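You operate a simulated robot arm through the tools that you are given. There is no shell and no other tool. Be economical: measure what you need, move in short steps, check, and stop when the job is done.

Carry out the task below with a simulated two-armed robot. There is one attempt and no reset: what you move stays moved.

JOB
Uncouple the grey table and park it, braked, at its yellow line.
Fine: swing the green handle up first.

The check looks at the end state, three seconds after you hand in, the way a careful person would. Anything else that was tipped, shoved, dropped, spilled or broken makes it a failure.

ROBOT AND FRAMES
Two 7-joint arms with two-finger parallel grippers on one trunk, on a base that drives. Base frame: it is fixed to the floor where the robot stands at the start and does not move with it; the origin is under the middle of the robot, x ahead of it, y to its left, z up; the surface under the hand at the start is at about z = 0.52. Units: m, degrees, N and s.
The left shoulder is at the start at [0.07, 0.163, 1.044], the right one opposite. With the tool pointing down near the work surface each hand reaches from about 0.22 to 0.84 m from the robot's upright axis, wherever it stands, measured 20 degrees to its own side. Places, roughly: blue table [0.8, 0.4, 0.6]; blue table brake lever [1.6, -1, 0.6]; fixed rail clamp [1.7, -0.4, 1]; green handle [0.8, 0, 0.9]; grey table [1, -1.1, 0.6]; grey table brake lever [0, -0.4, 0.7]; rail a knob [1.4, -1, 1]; rail b knob [1.2, -0.7, 1]; rail c knob [1, -0.4, 1]; rail d knob [0.8, -0.2, 1]; sliding rail clamp [1.5, -0.1, 1]; sliding rail knob [1.2, -0.3, 1]; small table [-2.7, 2.7, 0.7]; small table brake lever [-2, 2.7, 0.7]. Payload 3.43 kg a hand.
The tool frame of a hand sits at the grasp point between the pads (the TCP): z along the fingers, y along the line on which they close. The tips reach 0.034 m beyond it. The gripper opens to 0.128 m. The fingers are 0.024 m wide and 0.012 m thick; the gripper's body (0.048 by 0.13 m) begins 0.096 m behind the TCP.
Orientation is that of the tool frame in the base frame, as [roll, pitch, yaw] about the fixed x, y, z axes, in that order (R = Rz(yaw) Ry(pitch) Rx(roll)). With the fingers straight down and closing along the base's y, the tool's x points along the base's -x, its y along +y and its z along -z.

CONTROLS
- The arms move only by the tool step_arm. It takes "left_targets", "right_targets" or both (then of equal length, played together; a hand with none holds still); each is a list of rows, each a list of 3 entries, a list of its own where there are three numbers: the closure, from 0 (fully open) to 1 (shut), then the shift along the tool's x, y, z in m, then the turn, a rotation vector about the tool's x, y, z in degrees. In form: [[hand, [dx, dy, dz], [wx, wy, wz]], ...]. A call has 1 to 8 rows; each row is the pose to reach, as a shift and turn from the pose commanded when the call began, along the tool's axes at that moment. Rows are played at 5 a second. More than 0.05 m and 8.6 degrees between two rows, or a gripper value outside its range, and nothing of the call is played. A pose out of reach is approached as far as the arm can. The call stops where the force on the tool passes 70 N (or 10 N more than at its start, if that is more) or the arm is blocked; 0.2 s more then pass. Each finger travels about 0.153 m/s and halts on what it meets, pressing with about 32 N; the grip force reading is that of the motor and also rises with nothing between the fingers. The clock runs only during rows and for 0.2 s after the last one: add rows that repeat a pose to give the fingers time. The reply holds the time, the measured pose of the TCP, the force on the tool along the base axes, the opening and the grip force, in the units named above and with some noise, with the torque about the TCP (base axes, N m) and any sound that the robot's microphone picked up.
- Cameras (640 x 400 px; columns grow to the right, rows downward): "scene" is now at [0.1393, 0.0031, 1.2783]; the picture's right is [0.05, -1.00, -0.00], its down [-0.53, -0.03, -0.85] and it looks along [0.85, 0.04, -0.53] (base axes); focal length 214 px, centre (320, 200). "left" rides on the left gripper at [0.076, 0.011, -0.16] in its tool frame; the picture's right is [-0.15, 0.99, 0.00], its down [-0.88, -0.13, -0.45] and it looks along [-0.45, -0.07, 0.89] (tool axes); focal length 234 px, centre (320, 200). "right" rides on the right gripper at [0.076, -0.011, -0.16] in its tool frame; the picture's right is [0.15, 0.99, 0.00], its down [-0.88, 0.13, -0.46] and it looks along [-0.45, 0.07, 0.89] (tool axes); focal length 234 px, centre (320, 200).
- get_image(camera): a new picture of that camera. It takes no simulated time.
- lift_body(by): slides the trunk up (or, below 0, down) by that many m; the arms and the scene camera ride with it, the base frame stays. It gives what a move gives, with no picture.
- roll_base(legs): drives the robot by 1 to 6 legs, each [ahead, left, turn to the left] in m, m and degrees, along the robot's own axes; the way and the turn of a leg run together, so that a leg with both is an arc; at most 1.5 m and 180 degrees a leg. The arms and the cameras ride along, it lands a little off, and it stops where it bumps. It gives what a move gives.
- aim_head(pan, tilt): turns the head with the scene camera to pan (to the left, within 86 degrees either way) and tilt (down, from -29 to 69), counted from straight ahead of the robot. It gives what a move gives.
- locate(camera, pixels): there is no depth. For up to 12 entries [column, row, z] of the newest picture of that camera ("zoom" is the newest enlarged one), the place [x, y] in the base frame at which the ray of that pixel passes the height z, good to about 0.003 m. It takes no simulated time.
- inspect(camera, box): a new picture of the part [left, top, right, bottom] of that camera's present view, enlarged. It takes no simulated time.
- close_job(): hands the job in; it is judged then, once.

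Work in short steps. Measure before you move; look again where a grasp or a placing could have gone wrong, and mend it. You have 80 turns and 78 pictures in all, those below and enlarged ones among them. Open the grippers and draw the arms clear of the work before you hand the job in, unless the task says otherwise; then end with one line.

The tools are called after "Emit:" as a command line: name --argument value ..., lists and objects as JSON in quotes. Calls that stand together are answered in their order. step_arm: Moves the arms, as the interface text tells. Its arguments: {"type":"object","properties":{"left_targets":{"type":"array","items":{"type":"array"}},"right_targets":{"type":"array","items":{"type":"array"}}},"required":[]} The other tools are called the same way: lift_body (by) slides the trunk up or down; roll_base (legs) drives the base; aim_head (pan, tilt) turns the head that bears the scene camera; get_image (camera) takes a picture; locate (camera, pixels) gives the place at which the rays of pixels pass given heights; inspect (camera, box) takes an enlarged picture of a part of a camera's view; close_job () hands the job in.

At the start:

```text
clock: 0.0
left_eef_pos: [0.5186, -0.0482, 1.3199]
left_orientation: [-179.9, 0.1, -179.9]
left_force: [0.3, -0.2, -0.5]
left_moment: [0.0, 0.03, -0.01]
left_gripper_width: 0.1281
left_grip_force: 0.1
right_eef_pos: [0.3872, -0.4607, 1.295]
right_orientation: [179.9, 0.0, 179.9]
right_force: [0.5, 0.3, 0.4]
right_moment: [0.0, 0.02, -0.01]
right_gripper_width: 0.1278
right_grip_force: 0.1
trunk travel left (down, up): [-0.524, 0.416]
robot x, y, heading: [0.0017, 0.0006, -0.1]
head pan, tilt: [2.8, 32.0]
```

scene: 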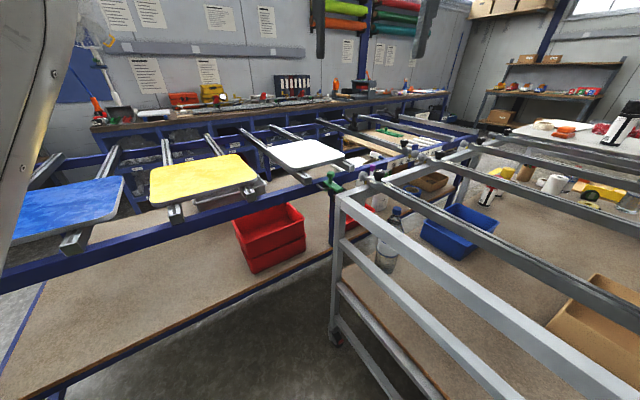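
right: 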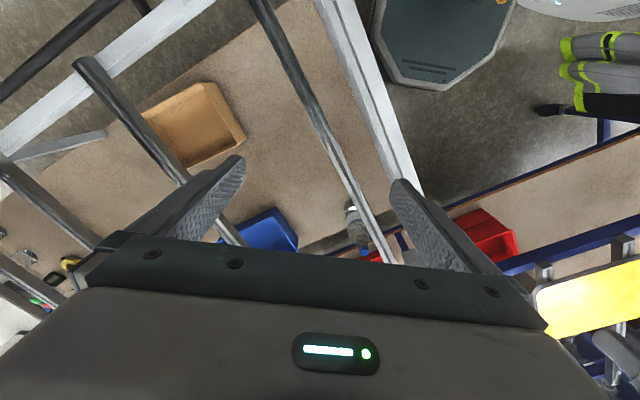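
left: 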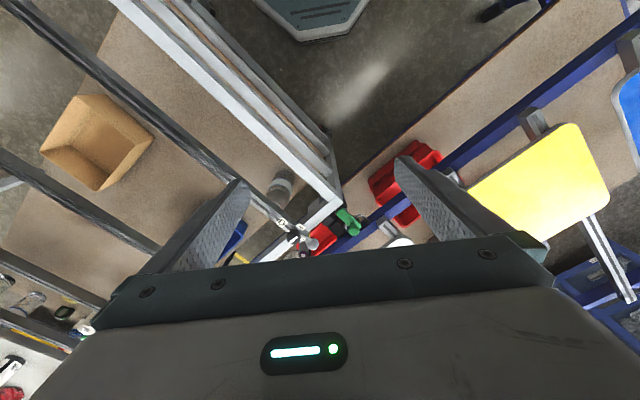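

The scene shows the grey frame on the right coupled to the blue table near the green handle (about px 330,182). I look closer at the coupling and the rails first.

Emit:
inspect --camera "scene" --box '[280, 120, 480, 245]'

Emit:
aim_head --pan -50 --tilt 35

Emit:
get_image --camera "scene"

```text
3.20 times, centred on (380, 182) of scene
```

zoom: 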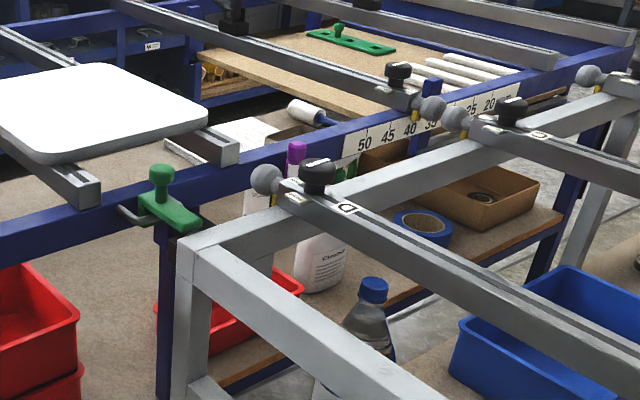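

```text
clock: 1.2
left_eef_pos: [0.5196, -0.0478, 1.3195]
left_orientation: [-179.9, 0.1, -179.9]
left_force: [1.0, -0.4, -0.4]
left_moment: [0.01, 0.01, 0.03]
left_gripper_width: 0.128
left_grip_force: 0.1
right_eef_pos: [0.3876, -0.4599, 1.2949]
right_orientation: [-179.9, 0.0, 180.0]
right_force: [0.4, -0.1, 0.1]
right_moment: [-0.01, 0.0, 0.0]
right_gripper_width: 0.1281
right_grip_force: 0.1
trunk travel left (down, up): [-0.524, 0.416]
robot x, y, heading: [-0.0004, -0.0013, 0.2]
head pan, tilt: [-50.0, 35.0]
```

```text
73 pictures are left
```

scene: 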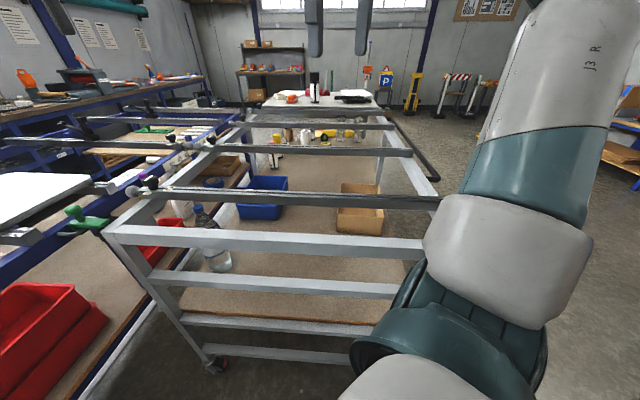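

The right arm hides part of the view. I locate the main corners of the grey frame and look around for the yellow line and the brake lever.

Emit:
locate --camera "scene" --pixels '[[110, 232, 0.9], [420, 250, 0.9], [437, 178, 0.9], [240, 122, 0.9], [217, 365, 0.05], [76, 212, 0.95], [440, 200, 0.95], [150, 184, 0.98]]'

Emit:
aim_head --pan -80 --tilt 50

Emit:
get_image --camera "scene"

Emit:
aim_head --pan -15 --tilt 60

Emit:
get_image --camera "scene"

```text
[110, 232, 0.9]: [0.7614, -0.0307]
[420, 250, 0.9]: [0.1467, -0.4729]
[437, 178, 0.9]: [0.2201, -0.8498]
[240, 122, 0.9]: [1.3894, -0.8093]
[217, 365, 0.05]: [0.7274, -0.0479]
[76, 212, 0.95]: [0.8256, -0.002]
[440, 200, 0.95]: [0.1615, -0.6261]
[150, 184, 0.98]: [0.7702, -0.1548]
```

```text
clock: 2.2
left_eef_pos: [0.5202, -0.0478, 1.3198]
left_orientation: [-179.9, 0.2, -179.9]
left_force: [-0.3, -0.1, -0.2]
left_moment: [0.02, -0.01, 0.0]
left_gripper_width: 0.128
left_grip_force: 0.0
right_eef_pos: [0.3875, -0.4603, 1.2954]
right_orientation: [-180.0, 0.0, 179.9]
right_force: [0.1, 0.1, -0.6]
right_moment: [-0.02, 0.01, 0.01]
right_gripper_width: 0.1276
right_grip_force: 0.2
trunk travel left (down, up): [-0.524, 0.416]
robot x, y, heading: [-0.0008, -0.0033, 0.0]
head pan, tilt: [-80.0, 50.0]
```

```text
72 pictures are left
```

scene: 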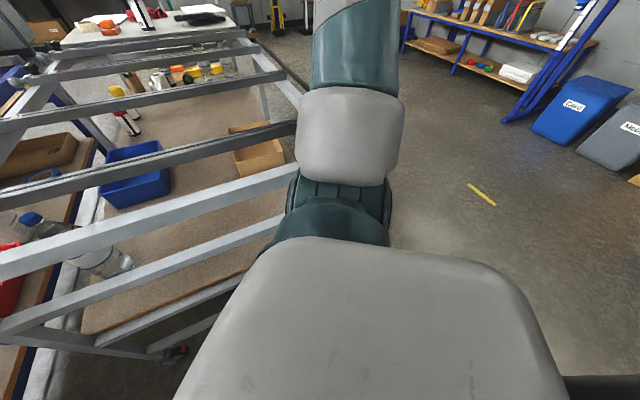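

```text
clock: 3.5
left_eef_pos: [0.518, -0.0475, 1.3199]
left_orientation: [-179.8, 0.1, -179.9]
left_force: [1.0, 0.1, 0.5]
left_moment: [-0.01, 0.01, 0.01]
left_gripper_width: 0.1282
left_grip_force: 0.1
right_eef_pos: [0.3886, -0.4604, 1.2953]
right_orientation: [179.9, 0.1, 180.0]
right_force: [0.4, 0.5, 0.6]
right_moment: [-0.04, 0.03, -0.01]
right_gripper_width: 0.128
right_grip_force: 0.0
trunk travel left (down, up): [-0.524, 0.416]
robot x, y, heading: [0.0012, 0.0003, 0.1]
head pan, tilt: [-15.0, 60.0]
```

```text
71 pictures are left
```

scene: 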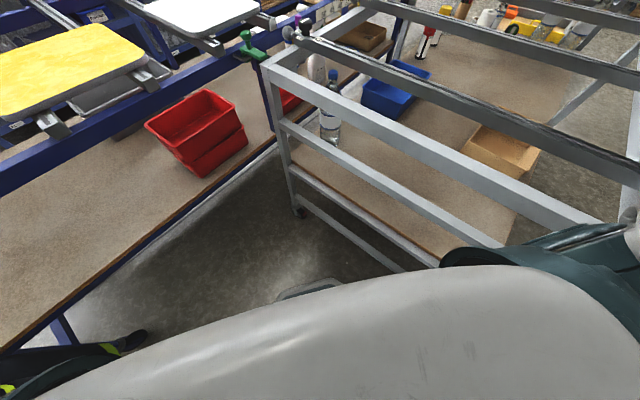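

A person's boots (or a mannequin) appear at lower left, and the yellow dash is on the floor to the right. I look left before driving anywhere.

Emit:
aim_head --pan 75 --tilt 35

Emit:
get_image --camera "scene"

Emit:
aim_head --pan -86 --tilt 25

Emit:
get_image --camera "scene"

```text
clock: 5.2
left_eef_pos: [0.5193, -0.0487, 1.3191]
left_orientation: [-179.9, 0.0, -179.9]
left_force: [-0.1, 0.5, -0.2]
left_moment: [-0.03, 0.02, 0.04]
left_gripper_width: 0.1279
left_grip_force: 0.0
right_eef_pos: [0.3873, -0.4604, 1.2963]
right_orientation: [-180.0, -0.1, 179.9]
right_force: [0.2, 0.7, -0.5]
right_moment: [-0.01, 0.0, -0.01]
right_gripper_width: 0.1279
right_grip_force: 0.0
trunk travel left (down, up): [-0.524, 0.416]
robot x, y, heading: [0.0002, 0.0021, 0.1]
head pan, tilt: [75.0, 35.0]
```

```text
70 pictures are left
```

scene: 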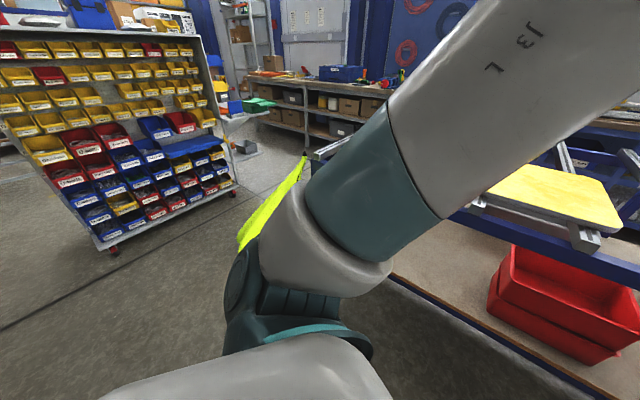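

```text
clock: 7.6
left_eef_pos: [0.5184, -0.0487, 1.3187]
left_orientation: [-179.9, 0.1, -179.9]
left_force: [-0.1, 0.6, -0.4]
left_moment: [-0.01, 0.0, -0.05]
left_gripper_width: 0.1278
left_grip_force: 0.1
right_eef_pos: [0.3856, -0.4592, 1.2951]
right_orientation: [-180.0, 0.0, 179.9]
right_force: [1.0, 0.2, -0.2]
right_moment: [-0.03, -0.02, -0.03]
right_gripper_width: 0.1281
right_grip_force: 0.0
trunk travel left (down, up): [-0.524, 0.416]
robot x, y, heading: [0.0029, -0.0041, -0.0]
head pan, tilt: [-85.9, 25.0]
```

```text
69 pictures are left
```

scene: 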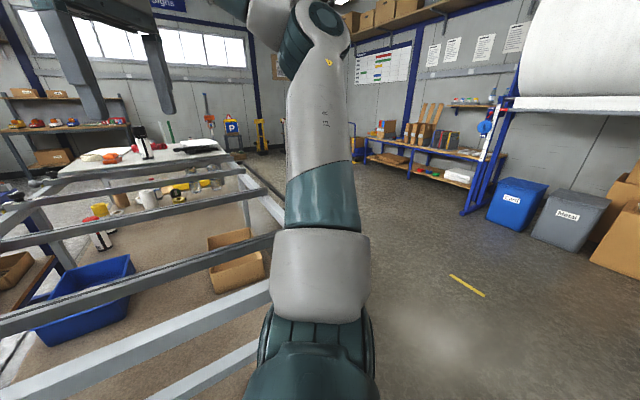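

I locate the yellow dash (px 450,276 to 485,296) on the floor and the frame's edges.

Emit:
locate --camera "scene" --pixels '[[450, 275, 0], [485, 296, 0], [239, 170, 0.9], [282, 215, 0.9], [280, 283, 0.9], [270, 240, 0.98], [37, 182, 0.9], [545, 185, 0.5]]'

Emit:
inspect --camera "scene" --box '[0, 130, 320, 330]'

```text
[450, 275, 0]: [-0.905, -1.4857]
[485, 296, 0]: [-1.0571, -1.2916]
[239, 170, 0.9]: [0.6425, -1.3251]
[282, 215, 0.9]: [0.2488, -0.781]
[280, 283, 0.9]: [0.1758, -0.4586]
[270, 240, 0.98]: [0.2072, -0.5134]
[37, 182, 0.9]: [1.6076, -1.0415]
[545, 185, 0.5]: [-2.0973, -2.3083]
```

```text
2.00 times, centred on (160, 230) of scene
```

zoom: 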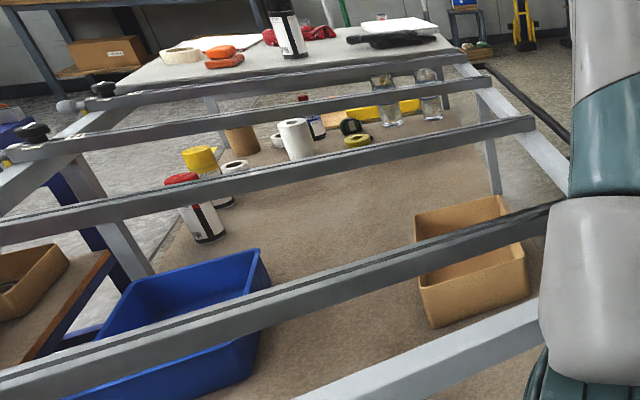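

The yellow dash runs parallel to the grey table's long side, about 1.35 m out from it. I back off a bit and turn right for an unobstructed survey of the table's outer side, brake lever and floor.

Emit:
roll_base --legs '[[-0.45, 0, 0], [0, 0, -60]]'

Emit:
aim_head --pan 25 --tilt 40

Emit:
get_image --camera "scene"

```text
clock: 13.0
left_eef_pos: [-0.2265, -0.4708, 1.3187]
left_orientation: [-179.9, 0.1, 120.5]
left_force: [-0.9, 0.0, -0.6]
left_moment: [0.01, -0.03, -0.04]
left_gripper_width: 0.1281
left_grip_force: 0.0
right_eef_pos: [-0.648, -0.5667, 1.2955]
right_orientation: [180.0, -0.1, 120.3]
right_force: [0.4, 0.0, -0.9]
right_moment: [-0.02, 0.02, 0.0]
right_gripper_width: 0.1278
right_grip_force: 0.0
trunk travel left (down, up): [-0.524, 0.416]
robot x, y, heading: [-0.447, 0.0016, -59.9]
head pan, tilt: [-85.9, 25.0]
```

```text
clock: 14.9
left_eef_pos: [-0.2257, -0.4714, 1.3198]
left_orientation: [-179.8, 0.1, 120.6]
left_force: [0.3, 0.3, 0.1]
left_moment: [0.03, 0.0, -0.02]
left_gripper_width: 0.128
left_grip_force: 0.1
right_eef_pos: [-0.6483, -0.567, 1.2942]
right_orientation: [179.9, 0.0, 120.3]
right_force: [-0.2, 0.9, 0.4]
right_moment: [-0.01, 0.0, -0.04]
right_gripper_width: 0.128
right_grip_force: 0.1
trunk travel left (down, up): [-0.524, 0.416]
robot x, y, heading: [-0.4468, 0.0014, -59.7]
head pan, tilt: [25.0, 40.0]
```

```text
67 pictures are left
```

scene: 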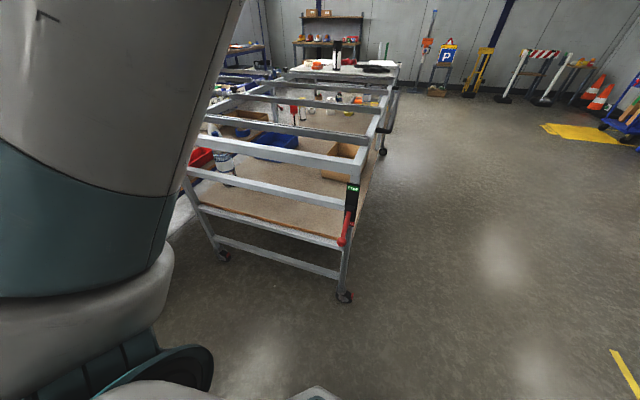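

The red brake lever with a green label is at px (350,215), and a dark push bar at the far end (388,115). I zoom on both and locate.

Emit:
inspect --camera "scene" --box '[310, 150, 400, 310]'

Emit:
inspect --camera "scene" --box '[180, 50, 420, 200]'

Emit:
locate --camera "scene" --pixels '[[352, 182, 0.9], [352, 190, 0.8], [350, 210, 0.7], [343, 243, 0.5], [343, 300, 0.03], [222, 259, 0.03], [383, 153, 0.03], [612, 350, 0], [638, 395, 0], [395, 85, 0.9], [181, 130, 0.9], [540, 125, 0]]'

```text
2.50 times, centred on (355, 230) of scene
```

zoom: 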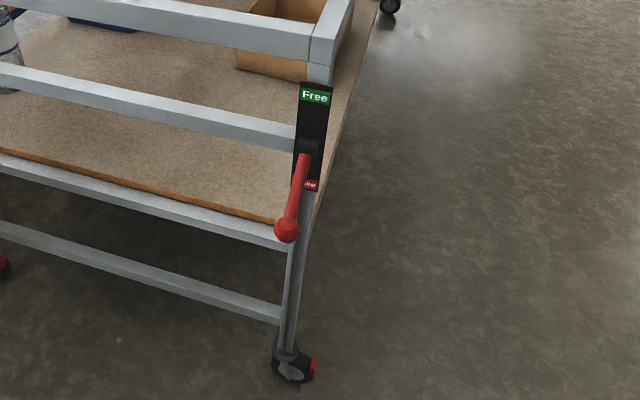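

```text
2.67 times, centred on (300, 125) of scene
```

zoom: 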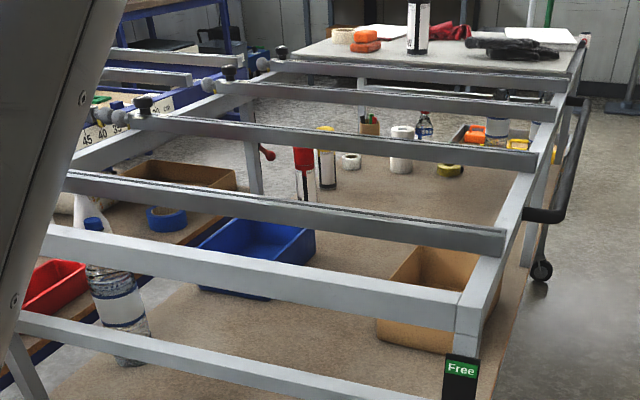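

```text
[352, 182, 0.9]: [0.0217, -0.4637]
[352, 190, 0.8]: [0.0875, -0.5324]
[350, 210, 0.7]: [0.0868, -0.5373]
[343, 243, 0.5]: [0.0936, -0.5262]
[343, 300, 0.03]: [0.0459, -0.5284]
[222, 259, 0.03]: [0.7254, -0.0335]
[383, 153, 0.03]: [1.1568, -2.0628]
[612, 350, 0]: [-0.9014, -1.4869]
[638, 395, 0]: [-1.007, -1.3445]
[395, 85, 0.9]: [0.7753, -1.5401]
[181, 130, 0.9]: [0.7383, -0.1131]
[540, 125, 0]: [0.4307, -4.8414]
```

The lever is down at "Brake" (Free is up), and a dark U-shaped push bar is on the outer long side. The outer legs need to travel about 1.33 m straight out to the yellow line. First the green handle: I drive back to near the start pose and look at it closely.

Emit:
roll_base --legs '[[0, 0, 60], [0.5, 0, 0]]'

Emit:
aim_head --pan 0 --tilt 30

Emit:
inspect --camera "scene" --box '[270, 150, 390, 225]'

Emit:
inspect --camera "left" --box '[240, 130, 420, 250]'

```text
clock: 20.5
left_eef_pos: [0.5768, -0.0409, 1.3195]
left_orientation: [-179.9, 0.1, -179.5]
left_force: [-0.7, 0.0, 0.4]
left_moment: [-0.03, 0.03, 0.01]
left_gripper_width: 0.1281
left_grip_force: 0.0
right_eef_pos: [0.4483, -0.4525, 1.2949]
right_orientation: [-180.0, 0.0, -179.8]
right_force: [0.7, -0.8, -0.5]
right_moment: [0.01, 0.06, -0.01]
right_gripper_width: 0.1278
right_grip_force: 0.0
trunk travel left (down, up): [-0.524, 0.416]
robot x, y, heading: [0.0598, 0.003, 0.2]
head pan, tilt: [25.0, 40.0]
```

```text
clock: 21.4
left_eef_pos: [0.5763, -0.0413, 1.3203]
left_orientation: [-179.9, 0.1, -179.5]
left_force: [-0.3, 0.1, 0.6]
left_moment: [-0.01, 0.02, -0.02]
left_gripper_width: 0.1279
left_grip_force: 0.1
right_eef_pos: [0.4471, -0.4532, 1.2948]
right_orientation: [180.0, 0.0, -179.8]
right_force: [-0.7, -0.4, 0.1]
right_moment: [0.0, -0.02, 0.0]
right_gripper_width: 0.1279
right_grip_force: 0.1
trunk travel left (down, up): [-0.524, 0.416]
robot x, y, heading: [0.0582, 0.0035, 0.4]
head pan, tilt: [0.0, 30.0]
```

```text
5.33 times, centred on (330, 188) of scene
```

zoom: 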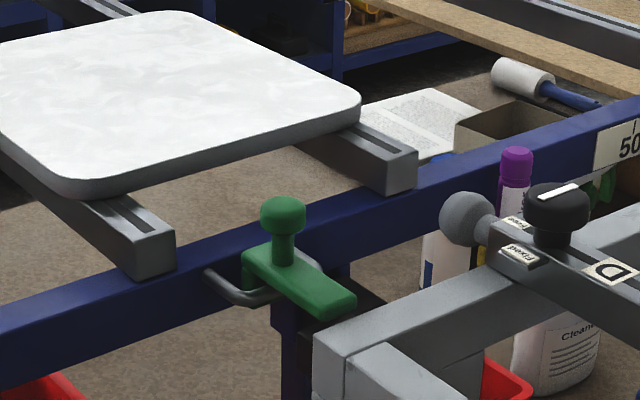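

```text
3.33 times, centred on (330, 190) of left
```

zoom: 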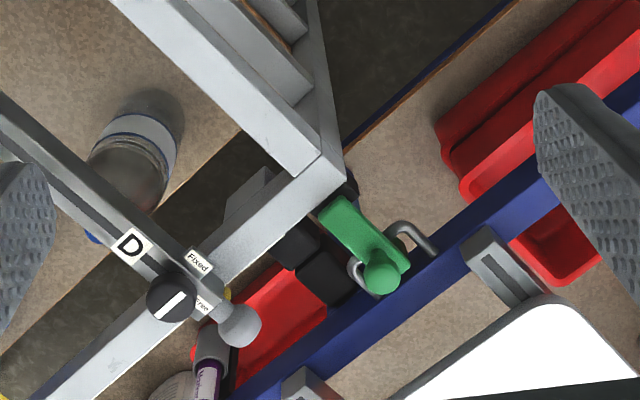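

The green plate seems to pivot at its grey-table end, with the knob end over a U-bail on the blue rail. I triangulate the knob and plate from both cameras.

Emit:
locate --camera "zoom" --pixels '[[382, 272, 0.9], [382, 272, 0.95], [382, 272, 1.0], [330, 215, 0.87], [330, 215, 0.92], [395, 265, 0.9], [335, 150, 0.9], [395, 235, 0.87], [355, 275, 0.87]]'

Emit:
get_image --camera "scene"

Emit:
locate --camera "scene" --pixels '[[323.1, 189.4, 0.9], [323.1, 189.4, 0.95], [323.1, 189.4, 1.0], [333, 208, 0.87], [333, 208, 0.92], [335, 215, 0.9], [310, 201, 0.87]]'

```text
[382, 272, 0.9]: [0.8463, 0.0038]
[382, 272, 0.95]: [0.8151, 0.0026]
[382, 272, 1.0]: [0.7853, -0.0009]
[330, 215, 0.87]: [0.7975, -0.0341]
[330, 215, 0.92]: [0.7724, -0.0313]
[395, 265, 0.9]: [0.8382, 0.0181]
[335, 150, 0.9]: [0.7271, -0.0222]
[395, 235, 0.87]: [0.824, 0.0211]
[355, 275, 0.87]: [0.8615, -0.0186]
```

```text
62 pictures are left
```

scene: 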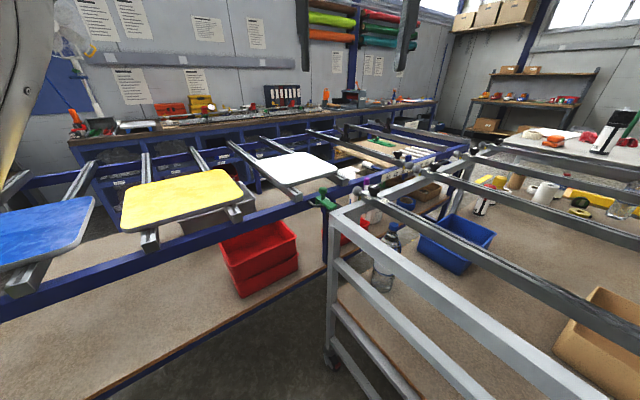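

```text
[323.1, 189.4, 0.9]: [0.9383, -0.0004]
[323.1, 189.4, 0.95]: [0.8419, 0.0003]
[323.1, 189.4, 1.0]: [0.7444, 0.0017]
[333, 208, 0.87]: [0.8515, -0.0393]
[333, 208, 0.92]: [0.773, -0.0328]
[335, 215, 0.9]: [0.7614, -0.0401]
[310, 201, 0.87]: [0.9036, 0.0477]
```

Triangulation puts the knob at about (0.803, 0.001, 0.97), plate end at (0.77,-0.033,0.92), swinging axis along the blue rail (0.59,-0.81). I move the left hand above it with the closing axis along that pivot axis, for a closer look.

Emit:
step_arm --left_targets '[[0, [-0.034, 0.005, 0.033], [0, 0, -6]], [0, [-0.068, 0.01, 0.066], [0, 0, -12]], [0, [-0.102, 0.015, 0.1], [0, 0, -18]], [0, [-0.136, 0.02, 0.133], [0, 0, -24]], [0, [-0.17, 0.023, 0.166], [0, 0, -30]], [0, [-0.203, 0.026, 0.2], [0, 0, -36]], [0, [-0.203, 0.026, 0.2], [0, 0, -36]]]'

Emit:
get_image --camera "left"

Emit:
inspect --camera "scene" --box '[270, 130, 390, 225]'

```text
clock: 23.0
left_eef_pos: [0.779, -0.011, 1.1213]
left_orientation: [-179.8, 0.1, -143.5]
left_force: [0.4, -0.1, 0.6]
left_moment: [-0.03, -0.02, -0.02]
left_gripper_width: 0.1279
left_grip_force: 0.1
right_eef_pos: [0.4468, -0.4518, 1.295]
right_orientation: [-179.9, 0.1, -179.7]
right_force: [0.0, 0.0, -0.3]
right_moment: [-0.03, -0.05, -0.01]
right_gripper_width: 0.1284
right_grip_force: 0.0
trunk travel left (down, up): [-0.524, 0.416]
robot x, y, heading: [0.0554, 0.0055, 0.3]
head pan, tilt: [0.0, 30.0]
```

```text
61 pictures are left
```

left: 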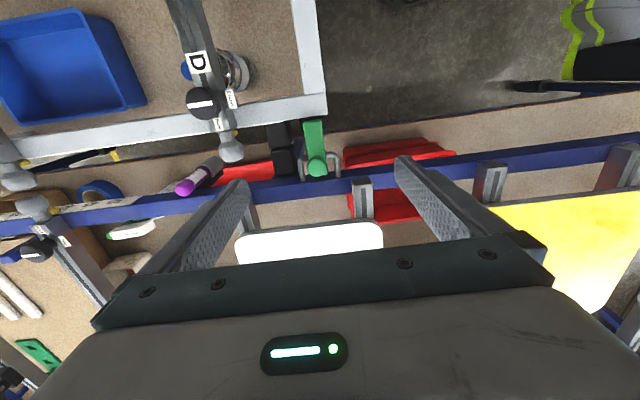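

```text
4.21 times, centred on (330, 178) of scene
```

zoom: 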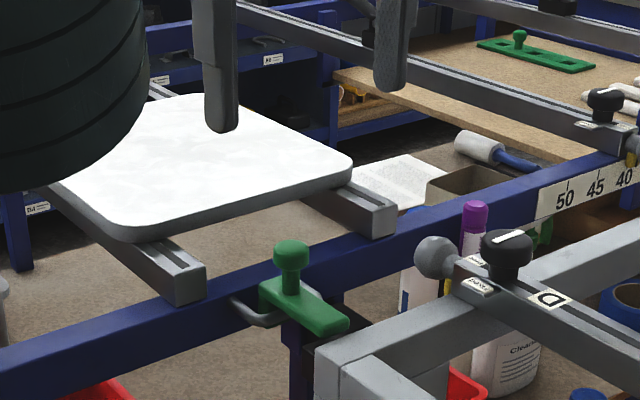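

Knob at left px (317,163). I get refined location and a zoom to see the mechanism.

Emit:
locate --camera "left" --pixels '[[317, 165, 0.97], [317, 165, 0.95], [314, 125, 0.91], [362, 185, 0.93], [325, 110, 0.9], [330, 148, 0.88]]'

Emit:
inspect --camera "left" --box '[265, 95, 385, 215]'

```text
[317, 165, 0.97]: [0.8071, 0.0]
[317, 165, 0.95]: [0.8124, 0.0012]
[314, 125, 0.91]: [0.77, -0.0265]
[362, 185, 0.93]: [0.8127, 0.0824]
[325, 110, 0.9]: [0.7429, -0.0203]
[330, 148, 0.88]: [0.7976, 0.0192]
```

```text
3.33 times, centred on (325, 155) of left
```

zoom: 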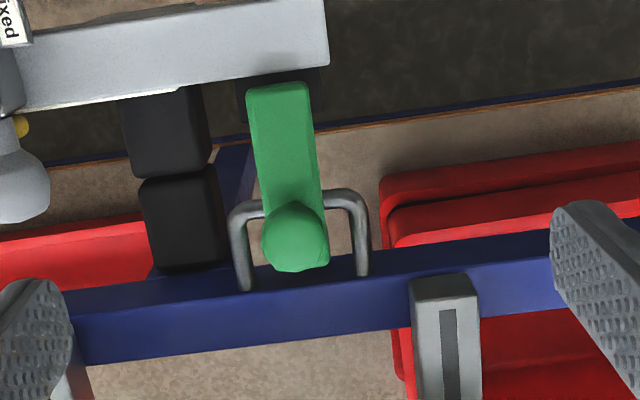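

The latch plate pivots at its grey-table end, its hook under the bail on the blue rail. I descend onto the knob with a half-open gripper, then grip it.

Emit:
step_arm --left_targets '[[0.45, [-0.01, -0.003, 0.04], [0, 0, 0]], [0.45, [-0.02, -0.006, 0.08], [0, 0, 0]], [0.45, [-0.029, -0.008, 0.12], [0, 0, 0]], [0.45, [-0.029, -0.008, 0.147], [0, 0, 0]]]'

Emit:
inspect --camera "left" --box '[220, 80, 420, 240]'

Emit:
inspect --camera "scene" --box '[270, 130, 390, 225]'

```text
clock: 24.0
left_eef_pos: [0.8079, -0.0032, 0.9722]
left_orientation: [-179.9, 0.0, -143.5]
left_force: [-0.2, -0.1, 0.0]
left_moment: [0.01, 0.04, 0.0]
left_gripper_width: 0.0703
left_grip_force: 0.1
right_eef_pos: [0.4475, -0.4523, 1.2957]
right_orientation: [-180.0, 0.0, -179.6]
right_force: [0.1, -0.7, -0.4]
right_moment: [0.02, 0.01, 0.0]
right_gripper_width: 0.1277
right_grip_force: 0.0
trunk travel left (down, up): [-0.524, 0.416]
robot x, y, heading: [0.0572, 0.0027, 0.5]
head pan, tilt: [0.0, 30.0]
```

```text
2.50 times, centred on (320, 160) of left
```

zoom: 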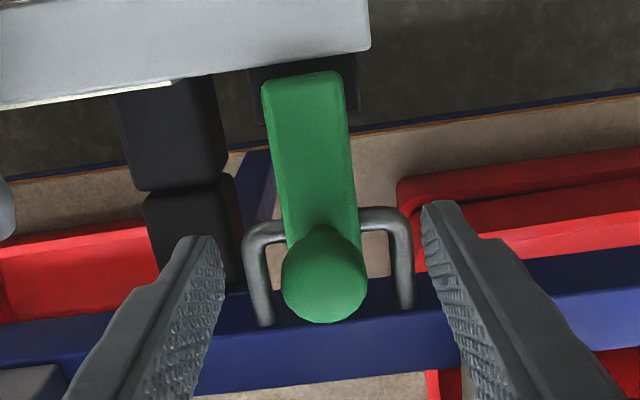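

```text
4.21 times, centred on (330, 178) of scene
```

zoom: 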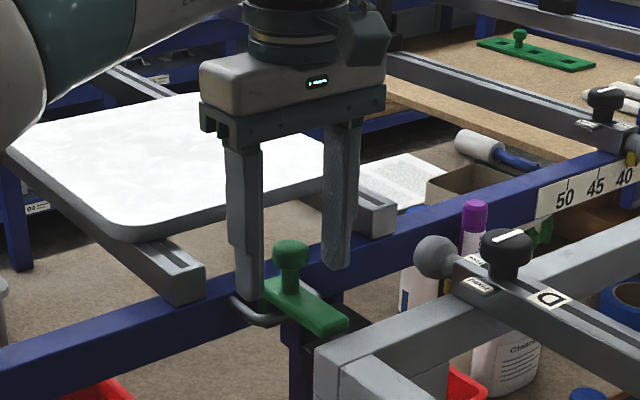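

The knob lies between the fingers. I close on it.

Emit:
step_arm --left_targets '[[0.8, [0, 0, 0], [0, 0, 0]], [0.8, [0, 0, 0], [0, 0, 0]], [0.8, [0, 0, 0], [0, 0, 0]]]'

```text
clock: 24.8
left_eef_pos: [0.8075, -0.0014, 0.9747]
left_orientation: [-179.9, 0.0, -143.5]
left_force: [-6.4, 2.1, -1.7]
left_moment: [-0.02, 0.08, 0.03]
left_gripper_width: 0.0272
left_grip_force: 44.8
right_eef_pos: [0.4473, -0.4524, 1.2967]
right_orientation: [179.9, 0.1, -179.7]
right_force: [-1.1, 0.0, -0.8]
right_moment: [0.01, -0.01, -0.02]
right_gripper_width: 0.1279
right_grip_force: 0.0
trunk travel left (down, up): [-0.524, 0.416]
robot x, y, heading: [0.0583, 0.0041, 0.2]
head pan, tilt: [0.0, 30.0]
```

The knob is gripped (27 mm). I swing it along the estimated arc, first to about 30°, and watch the forces.

Emit:
step_arm --left_targets '[[0.8, [0.008, 0, -0.007], [0, 0, 0]], [0.8, [0.0174, 0, -0.0122], [0, 0, 0]], [0.8, [0.027, 0, -0.016], [0, 0, 0]], [0.8, [0.0374, 0, -0.0195], [0, 0, 0]]]'

Emit:
inspect --camera "scene" --box '[270, 130, 390, 225]'

```text
clock: 25.8
left_eef_pos: [0.7746, -0.0304, 0.9943]
left_orientation: [-179.9, -0.1, -144.0]
left_force: [-0.2, 0.1, 0.6]
left_moment: [0.0, -0.01, 0.01]
left_gripper_width: 0.0255
left_grip_force: 0.1
right_eef_pos: [0.4452, -0.4555, 1.2954]
right_orientation: [179.8, 0.1, -179.9]
right_force: [-0.1, -0.1, -0.4]
right_moment: [0.06, -0.04, 0.03]
right_gripper_width: 0.1281
right_grip_force: 0.1
trunk travel left (down, up): [-0.524, 0.416]
robot x, y, heading: [0.0545, 0.002, 0.1]
head pan, tilt: [0.0, 30.0]
```

```text
4.21 times, centred on (330, 178) of scene
```

zoom: 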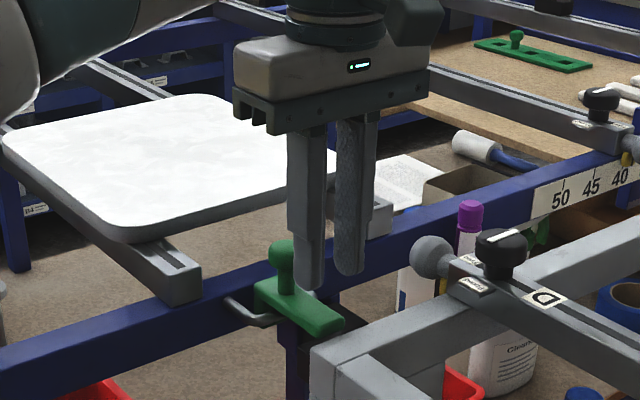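

The knob slipped out; the latch needs more push than the grip gives. I'll instead put the nearly closed fingers (a 14 mm groove) on the blue-rail side of the knob and push it up and over; first go up, over and down behind it.

Emit:
step_arm --left_targets '[[0.8, [0, 0, -0.04], [0, 0, 0]], [0.89, [-0.04, 0, -0.05], [0, 0, 0]], [0.89, [-0.083, 0, -0.04], [0, 0, 0]], [0.89, [-0.083, 0, 0], [0, 0, 0]], [0.89, [-0.083, 0, 0.025], [0, 0, 0]]]'

Emit:
inspect --camera "left" --box '[220, 80, 420, 240]'

Emit:
inspect --camera "scene" --box '[270, 130, 390, 225]'

```text
clock: 27.0
left_eef_pos: [0.8435, 0.0212, 0.967]
left_orientation: [180.0, 0.1, -143.6]
left_force: [-0.8, -0.7, 0.1]
left_moment: [0.02, -0.01, -0.01]
left_gripper_width: 0.0141
left_grip_force: 0.0
left hand out of reach, approached as far as the arm can: row 3, 4
right_eef_pos: [0.4478, -0.4547, 1.2945]
right_orientation: [180.0, 0.0, -179.8]
right_force: [0.9, 0.3, 0.1]
right_moment: [0.03, -0.02, -0.02]
right_gripper_width: 0.128
right_grip_force: 0.1
trunk travel left (down, up): [-0.524, 0.416]
robot x, y, heading: [0.0578, 0.0097, 0.5]
head pan, tilt: [0.0, 30.0]
```

```text
2.50 times, centred on (320, 160) of left
```

zoom: 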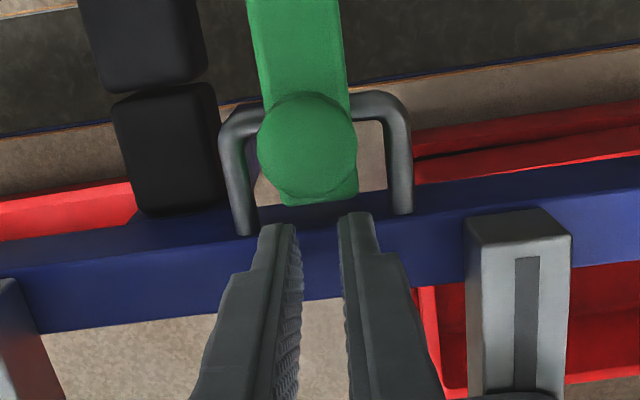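

```text
4.21 times, centred on (330, 178) of scene
```

zoom: 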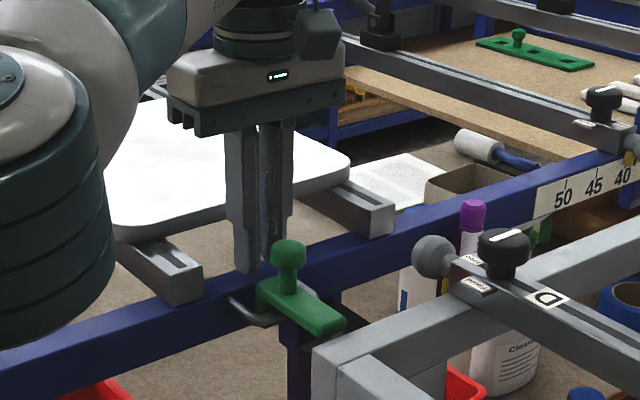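

Fingers stand just behind the knob, groove centred on it. I push toward the grey table, rising along the arc.

Emit:
step_arm --left_targets '[[0.89, [0.017, -0.002, 0], [0, 0, 0]], [0.89, [0.025, -0.002, -0.004], [0, 0, 0]], [0.89, [0.034, -0.002, -0.009], [0, 0, 0]], [0.89, [0.044, -0.002, -0.013], [0, 0, 0]], [0.89, [0.054, -0.002, -0.016], [0, 0, 0]]]'

Emit:
inspect --camera "scene" --box '[270, 130, 390, 225]'

```text
clock: 28.1
left_eef_pos: [0.818, 0.007, 0.9857]
left_orientation: [-179.6, 1.5, -142.3]
left_force: [15.7, 7.6, 6.3]
left_moment: [0.58, -0.44, 0.11]
left_gripper_width: 0.0168
left_grip_force: 2.5
right_eef_pos: [0.45, -0.4523, 1.2958]
right_orientation: [180.0, 0.2, -179.4]
right_force: [-0.2, -1.5, 0.1]
right_moment: [0.06, -0.06, 0.02]
right_gripper_width: 0.1279
right_grip_force: 0.0
trunk travel left (down, up): [-0.524, 0.416]
robot x, y, heading: [0.0631, 0.0044, 0.7]
head pan, tilt: [0.0, 30.0]
stopped in row 5 (left hand): the force on the tool passed its limit at 77 N (the readings are from after the stop); the commanded pose is now the measured one
```

```text
4.21 times, centred on (330, 178) of scene
```

zoom: 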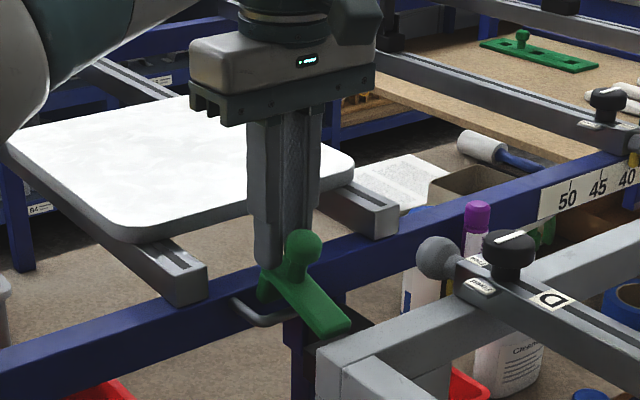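

The handle has begun to rise (about 15°), stopped by force. I continue in smaller, slower steps with more lift.

Emit:
step_arm --left_targets '[[0.89, [0.003, 0, -0.003], [0, 0, 0]], [0.89, [0.006, 0, -0.005], [0, 0, 0]], [0.89, [0.009, 0, -0.007], [0, 0, 0]], [0.89, [0.012, 0, -0.009], [0, 0, 0]], [0.89, [0.015, 0, -0.01], [0, 0, 0]], [0.89, [0.018, 0, -0.011], [0, 0, 0]], [0.89, [0.022, 0, -0.012], [0, 0, 0]], [0.89, [0.026, 0, -0.013], [0, 0, 0]]]'

Emit:
inspect --camera "scene" --box '[270, 130, 390, 225]'

```text
clock: 29.9
left_eef_pos: [0.7937, -0.0114, 0.9963]
left_orientation: [-179.7, 1.0, -142.5]
left_force: [12.1, 5.1, 17.7]
left_moment: [0.37, -0.21, 0.11]
left_gripper_width: 0.027
left_grip_force: 44.9
right_eef_pos: [0.4509, -0.451, 1.296]
right_orientation: [-179.9, 0.0, -179.6]
right_force: [0.0, 1.0, -0.3]
right_moment: [0.01, 0.05, -0.03]
right_gripper_width: 0.1281
right_grip_force: 0.0
trunk travel left (down, up): [-0.524, 0.416]
robot x, y, heading: [0.057, 0.0063, 0.5]
head pan, tilt: [0.0, 30.0]
```

```text
4.21 times, centred on (330, 178) of scene
```

zoom: 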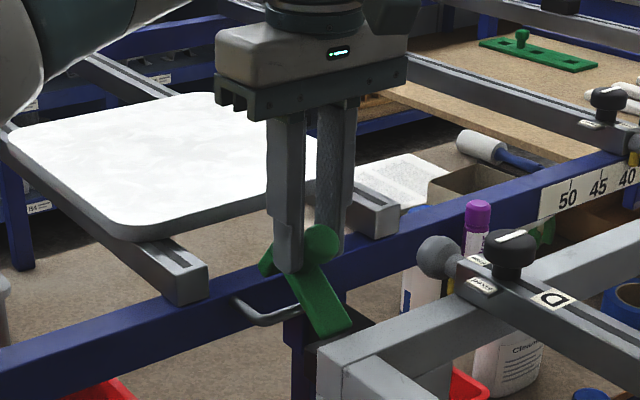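

The handle is at about 35° and the ball has wedged into the groove (27 mm). I carry on over the top of the arc.

Emit:
step_arm --left_targets '[[0.86, [0.005, 0, -0.001], [0, 0, 0]], [0.86, [0.01, 0, -0.002], [0, 0, 0]], [0.86, [0.016, 0, -0.002], [0, 0, 0]], [0.86, [0.022, 0, -0.002], [0, 0, 0]], [0.86, [0.028, 0, -0.002], [0, 0, 0]], [0.86, [0.034, 0, -0.001], [0, 0, 0]], [0.86, [0.04, 0, 0.001], [0, 0, 0]], [0.86, [0.046, 0, 0.003], [0, 0, 0]]]'

Emit:
inspect --camera "scene" --box '[270, 130, 390, 225]'

```text
clock: 31.7
left_eef_pos: [0.7583, -0.0376, 0.9937]
left_orientation: [-179.5, 1.0, -142.4]
left_force: [4.7, 7.5, 8.0]
left_moment: [0.75, -0.35, 0.22]
left_gripper_width: 0.027
left_grip_force: 45.0
right_eef_pos: [0.4506, -0.4504, 1.2967]
right_orientation: [-179.9, 0.1, -179.7]
right_force: [-1.0, 0.8, 0.4]
right_moment: [0.0, 0.03, 0.02]
right_gripper_width: 0.1279
right_grip_force: 0.1
trunk travel left (down, up): [-0.524, 0.416]
robot x, y, heading: [0.0582, 0.0051, 0.5]
head pan, tilt: [0.0, 30.0]
```

```text
4.21 times, centred on (330, 178) of scene
```

zoom: 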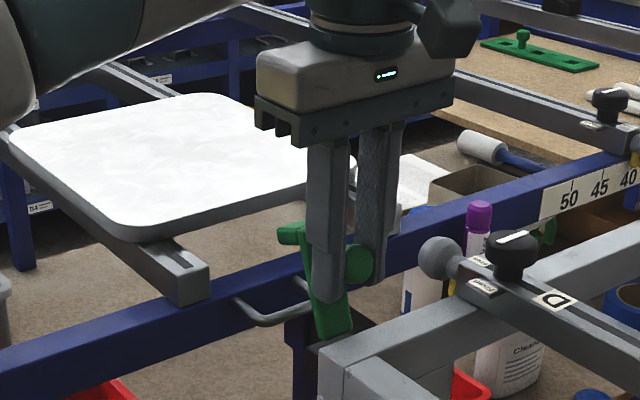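

About 80° now. A bit further until it meets its stop.

Emit:
step_arm --left_targets '[[0.86, [0.004, 0, 0.003], [0, 0, 0]], [0.86, [0.008, 0, 0.007], [0, 0, 0]], [0.86, [0.012, 0, 0.011], [0, 0, 0]], [0.86, [0.015, 0, 0.015], [0, 0, 0]], [0.86, [0.017, 0, 0.019], [0, 0, 0]]]'

Emit:
inspect --camera "scene" --box '[270, 130, 390, 225]'

```text
clock: 32.9
left_eef_pos: [0.7456, -0.0477, 0.977]
left_orientation: [-179.4, 1.3, -142.3]
left_force: [15.3, 7.2, 33.8]
left_moment: [-0.02, -0.2, -0.07]
left_gripper_width: 0.0272
left_grip_force: 44.5
right_eef_pos: [0.4486, -0.4505, 1.2959]
right_orientation: [-179.9, 0.1, -179.6]
right_force: [-0.9, 0.3, 0.0]
right_moment: [0.05, -0.02, -0.01]
right_gripper_width: 0.1283
right_grip_force: 0.0
trunk travel left (down, up): [-0.524, 0.416]
robot x, y, heading: [0.0591, 0.0065, 0.9]
head pan, tilt: [0.0, 30.0]
```

```text
4.21 times, centred on (330, 178) of scene
```

zoom: 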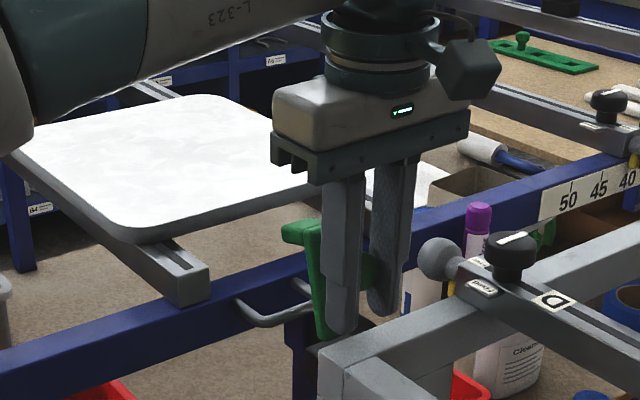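

It is at its stop, upright. I open to clear the knob, lift straight off, and check that it stays.

Emit:
step_arm --left_targets '[[0.6, [0, 0, 0], [0, 0, 0]], [0.5, [0, 0, 0], [0, 0, 0]], [0.5, [0, 0, -0.04], [0, 0, 0]], [0.5, [0, 0, -0.09], [0, 0, 0]], [0.5, [0, 0, -0.14], [0, 0, 0]], [0.5, [0, 0, -0.19], [0, 0, 0]], [0.5, [0, 0, -0.24], [0, 0, 0]]]'

Emit:
inspect --camera "scene" --box '[270, 130, 390, 225]'

Emit:
get_image --camera "left"

```text
clock: 34.5
left_eef_pos: [0.7268, -0.0493, 1.1915]
left_orientation: [-179.4, 1.1, -142.5]
left_force: [0.3, -0.5, 1.2]
left_moment: [-0.03, 0.04, 0.0]
left_gripper_width: 0.0641
left_grip_force: 0.0
left hand out of reach, approached as far as the arm can: row 7
right_eef_pos: [0.4492, -0.4496, 1.2963]
right_orientation: [-179.9, 0.2, -179.5]
right_force: [0.6, 0.5, 0.7]
right_moment: [-0.03, 0.04, -0.02]
right_gripper_width: 0.1282
right_grip_force: 0.0
trunk travel left (down, up): [-0.524, 0.416]
robot x, y, heading: [0.0554, 0.0054, 0.5]
head pan, tilt: [0.0, 30.0]
```

```text
4.21 times, centred on (330, 178) of scene
```

zoom: 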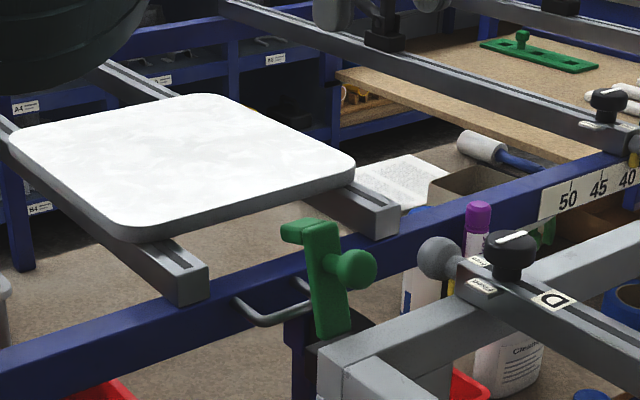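

```text
48 pictures are left
```

left: 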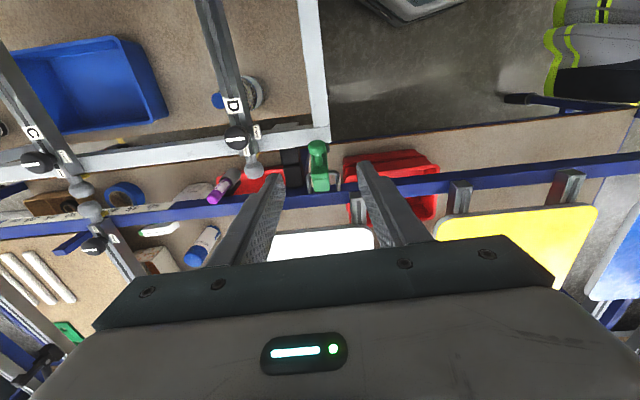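

The handle stands up. I now check whether any rail bridges from the grey table to the blue one, zooming at the rail ends.

Emit:
aim_head --pan -22 --tilt 22

Emit:
inspect --camera "scene" --box '[210, 150, 370, 250]'

Emit:
inspect --camera "left" --box '[0, 80, 192, 280]'

```text
clock: 35.3
left_eef_pos: [0.7289, -0.0488, 1.1902]
left_orientation: [-179.5, 1.1, -142.4]
left_force: [-0.1, 0.0, 0.4]
left_moment: [0.01, -0.04, 0.01]
left_gripper_width: 0.064
left_grip_force: 0.0
right_eef_pos: [0.4501, -0.4516, 1.2955]
right_orientation: [180.0, 0.0, -179.4]
right_force: [-0.8, -0.4, -0.1]
right_moment: [0.0, -0.04, 0.02]
right_gripper_width: 0.1281
right_grip_force: 0.1
trunk travel left (down, up): [-0.524, 0.416]
robot x, y, heading: [0.0586, 0.0067, 0.6]
head pan, tilt: [-22.0, 22.0]
```

```text
4.00 times, centred on (290, 200) of scene
```

zoom: 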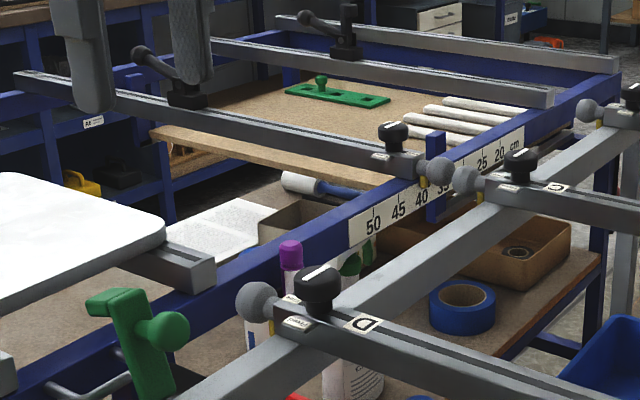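

```text
2.00 times, centred on (96, 180) of left
```

zoom: 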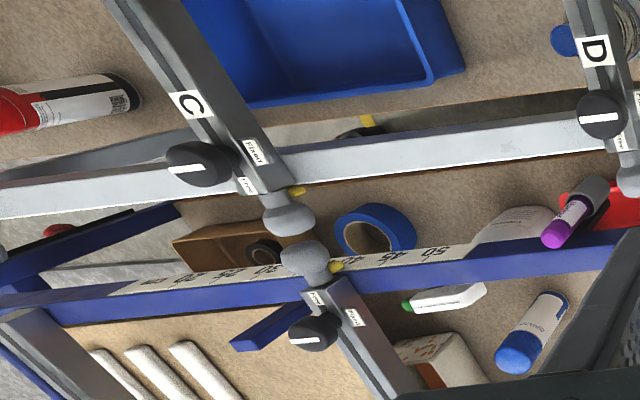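

No rail bridges the tables; rails are only close to each other. So I go to the brake lever: back off and turn to face the table's end, then look.

Emit:
roll_base --legs '[[-0.4, 0, 0], [0, 0, -54]]'

Emit:
aim_head --pan -5 --tilt 45

Emit:
get_image --camera "scene"

```text
clock: 40.2
left_eef_pos: [0.0106, -0.5718, 1.1885]
left_orientation: [-179.5, 1.2, 163.8]
left_force: [0.3, 0.1, 0.1]
left_moment: [-0.02, -0.03, -0.02]
left_gripper_width: 0.0642
left_grip_force: 0.0
right_eef_pos: [-0.478, -0.5865, 1.294]
right_orientation: [180.0, 0.0, 126.8]
right_force: [0.2, 0.1, 1.0]
right_moment: [-0.02, 0.01, 0.0]
right_gripper_width: 0.1279
right_grip_force: 0.1
trunk travel left (down, up): [-0.524, 0.416]
robot x, y, heading: [-0.3403, 0.0022, -53.5]
head pan, tilt: [-22.0, 22.0]
```

```text
clock: 41.1
left_eef_pos: [0.0109, -0.5724, 1.1909]
left_orientation: [-179.5, 1.3, 163.8]
left_force: [0.1, -0.1, 0.0]
left_moment: [0.01, -0.03, -0.02]
left_gripper_width: 0.0642
left_grip_force: 0.0
right_eef_pos: [-0.4784, -0.5856, 1.2956]
right_orientation: [-180.0, 0.0, 126.7]
right_force: [-0.1, 0.1, -0.1]
right_moment: [0.0, 0.0, 0.0]
right_gripper_width: 0.128
right_grip_force: 0.1
trunk travel left (down, up): [-0.524, 0.416]
robot x, y, heading: [-0.3409, 0.0024, -53.4]
head pan, tilt: [-5.0, 45.0]
```

```text
45 pictures are left
```

scene: 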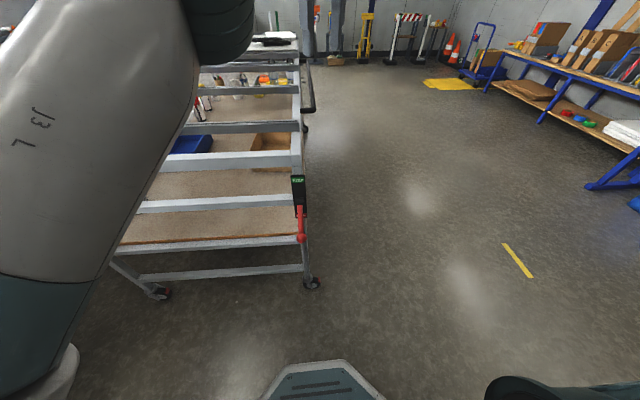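

The lever is at px (300,215). Zoom in and locate its parts.

Emit:
inspect --camera "scene" --box '[250, 160, 350, 260]'

Emit:
locate --camera "scene" --pixels '[[299, 180, 0.8], [300, 205, 0.72], [302, 238, 0.6], [302, 238, 0.65], [299, 168, 0.88], [311, 283, 0.05], [160, 293, 0.05], [504, 244, 0], [532, 277, 0], [305, 65, 0.9], [309, 110, 0.85], [312, 67, 0.85]]'

```text
4.00 times, centred on (300, 210) of scene
```

zoom: 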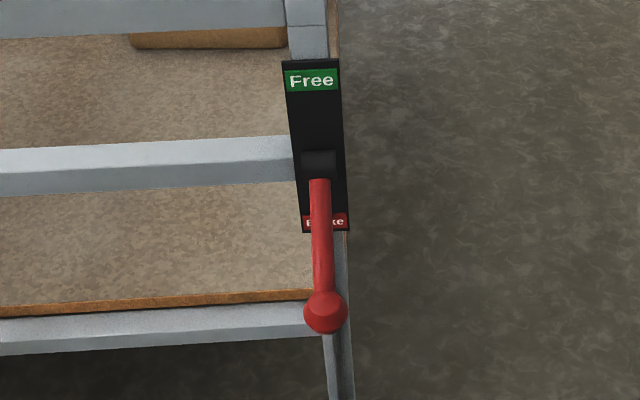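

```text
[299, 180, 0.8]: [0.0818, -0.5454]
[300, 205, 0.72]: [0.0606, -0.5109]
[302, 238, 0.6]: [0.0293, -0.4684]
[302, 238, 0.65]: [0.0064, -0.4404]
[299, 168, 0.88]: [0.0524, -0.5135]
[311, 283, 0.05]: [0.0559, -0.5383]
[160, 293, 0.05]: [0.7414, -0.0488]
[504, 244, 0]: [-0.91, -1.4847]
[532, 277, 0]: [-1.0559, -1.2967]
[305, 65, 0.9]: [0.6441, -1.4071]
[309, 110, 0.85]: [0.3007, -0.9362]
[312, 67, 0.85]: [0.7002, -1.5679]
```

The lever is a toggle tilting outward and down, pivot on the plate. The left hand is just above it; its camera gives the second view.

Emit:
get_image --camera "left"

Emit:
get_image --camera "right"

```text
43 pictures are left
```

left: 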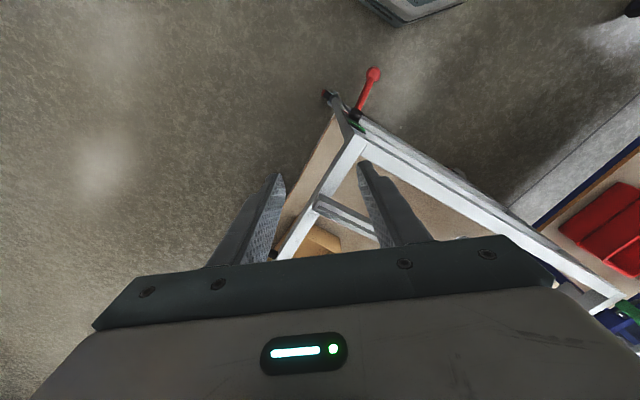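

```text
42 pictures are left
```

right: 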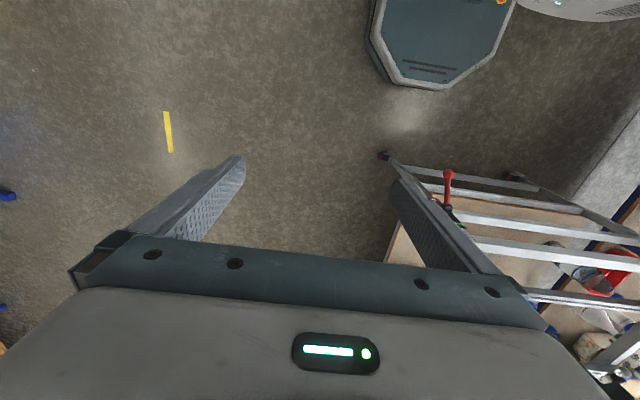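

Emit:
locate --camera "left" --pixels '[[373, 74, 0.6], [373, 74, 0.65], [373, 74, 0.7], [359, 110, 0.68], [359, 110, 0.72], [338, 104, 0.9]]'

Emit:
locate --camera "right" --pixels '[[449, 173, 0.6], [449, 173, 0.65], [449, 173, 0.7], [447, 206, 0.68], [447, 206, 0.72], [168, 112, 0], [169, 152, 0]]'

```text
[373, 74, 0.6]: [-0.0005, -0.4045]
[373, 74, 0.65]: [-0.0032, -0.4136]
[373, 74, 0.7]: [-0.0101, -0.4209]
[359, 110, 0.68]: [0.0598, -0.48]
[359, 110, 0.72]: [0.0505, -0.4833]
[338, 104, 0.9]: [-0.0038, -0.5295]
```

```text
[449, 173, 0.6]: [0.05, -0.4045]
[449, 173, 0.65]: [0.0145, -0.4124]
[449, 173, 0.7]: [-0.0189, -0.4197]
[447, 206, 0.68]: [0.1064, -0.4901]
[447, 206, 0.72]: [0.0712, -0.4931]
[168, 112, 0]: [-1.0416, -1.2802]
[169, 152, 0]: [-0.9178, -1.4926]
```

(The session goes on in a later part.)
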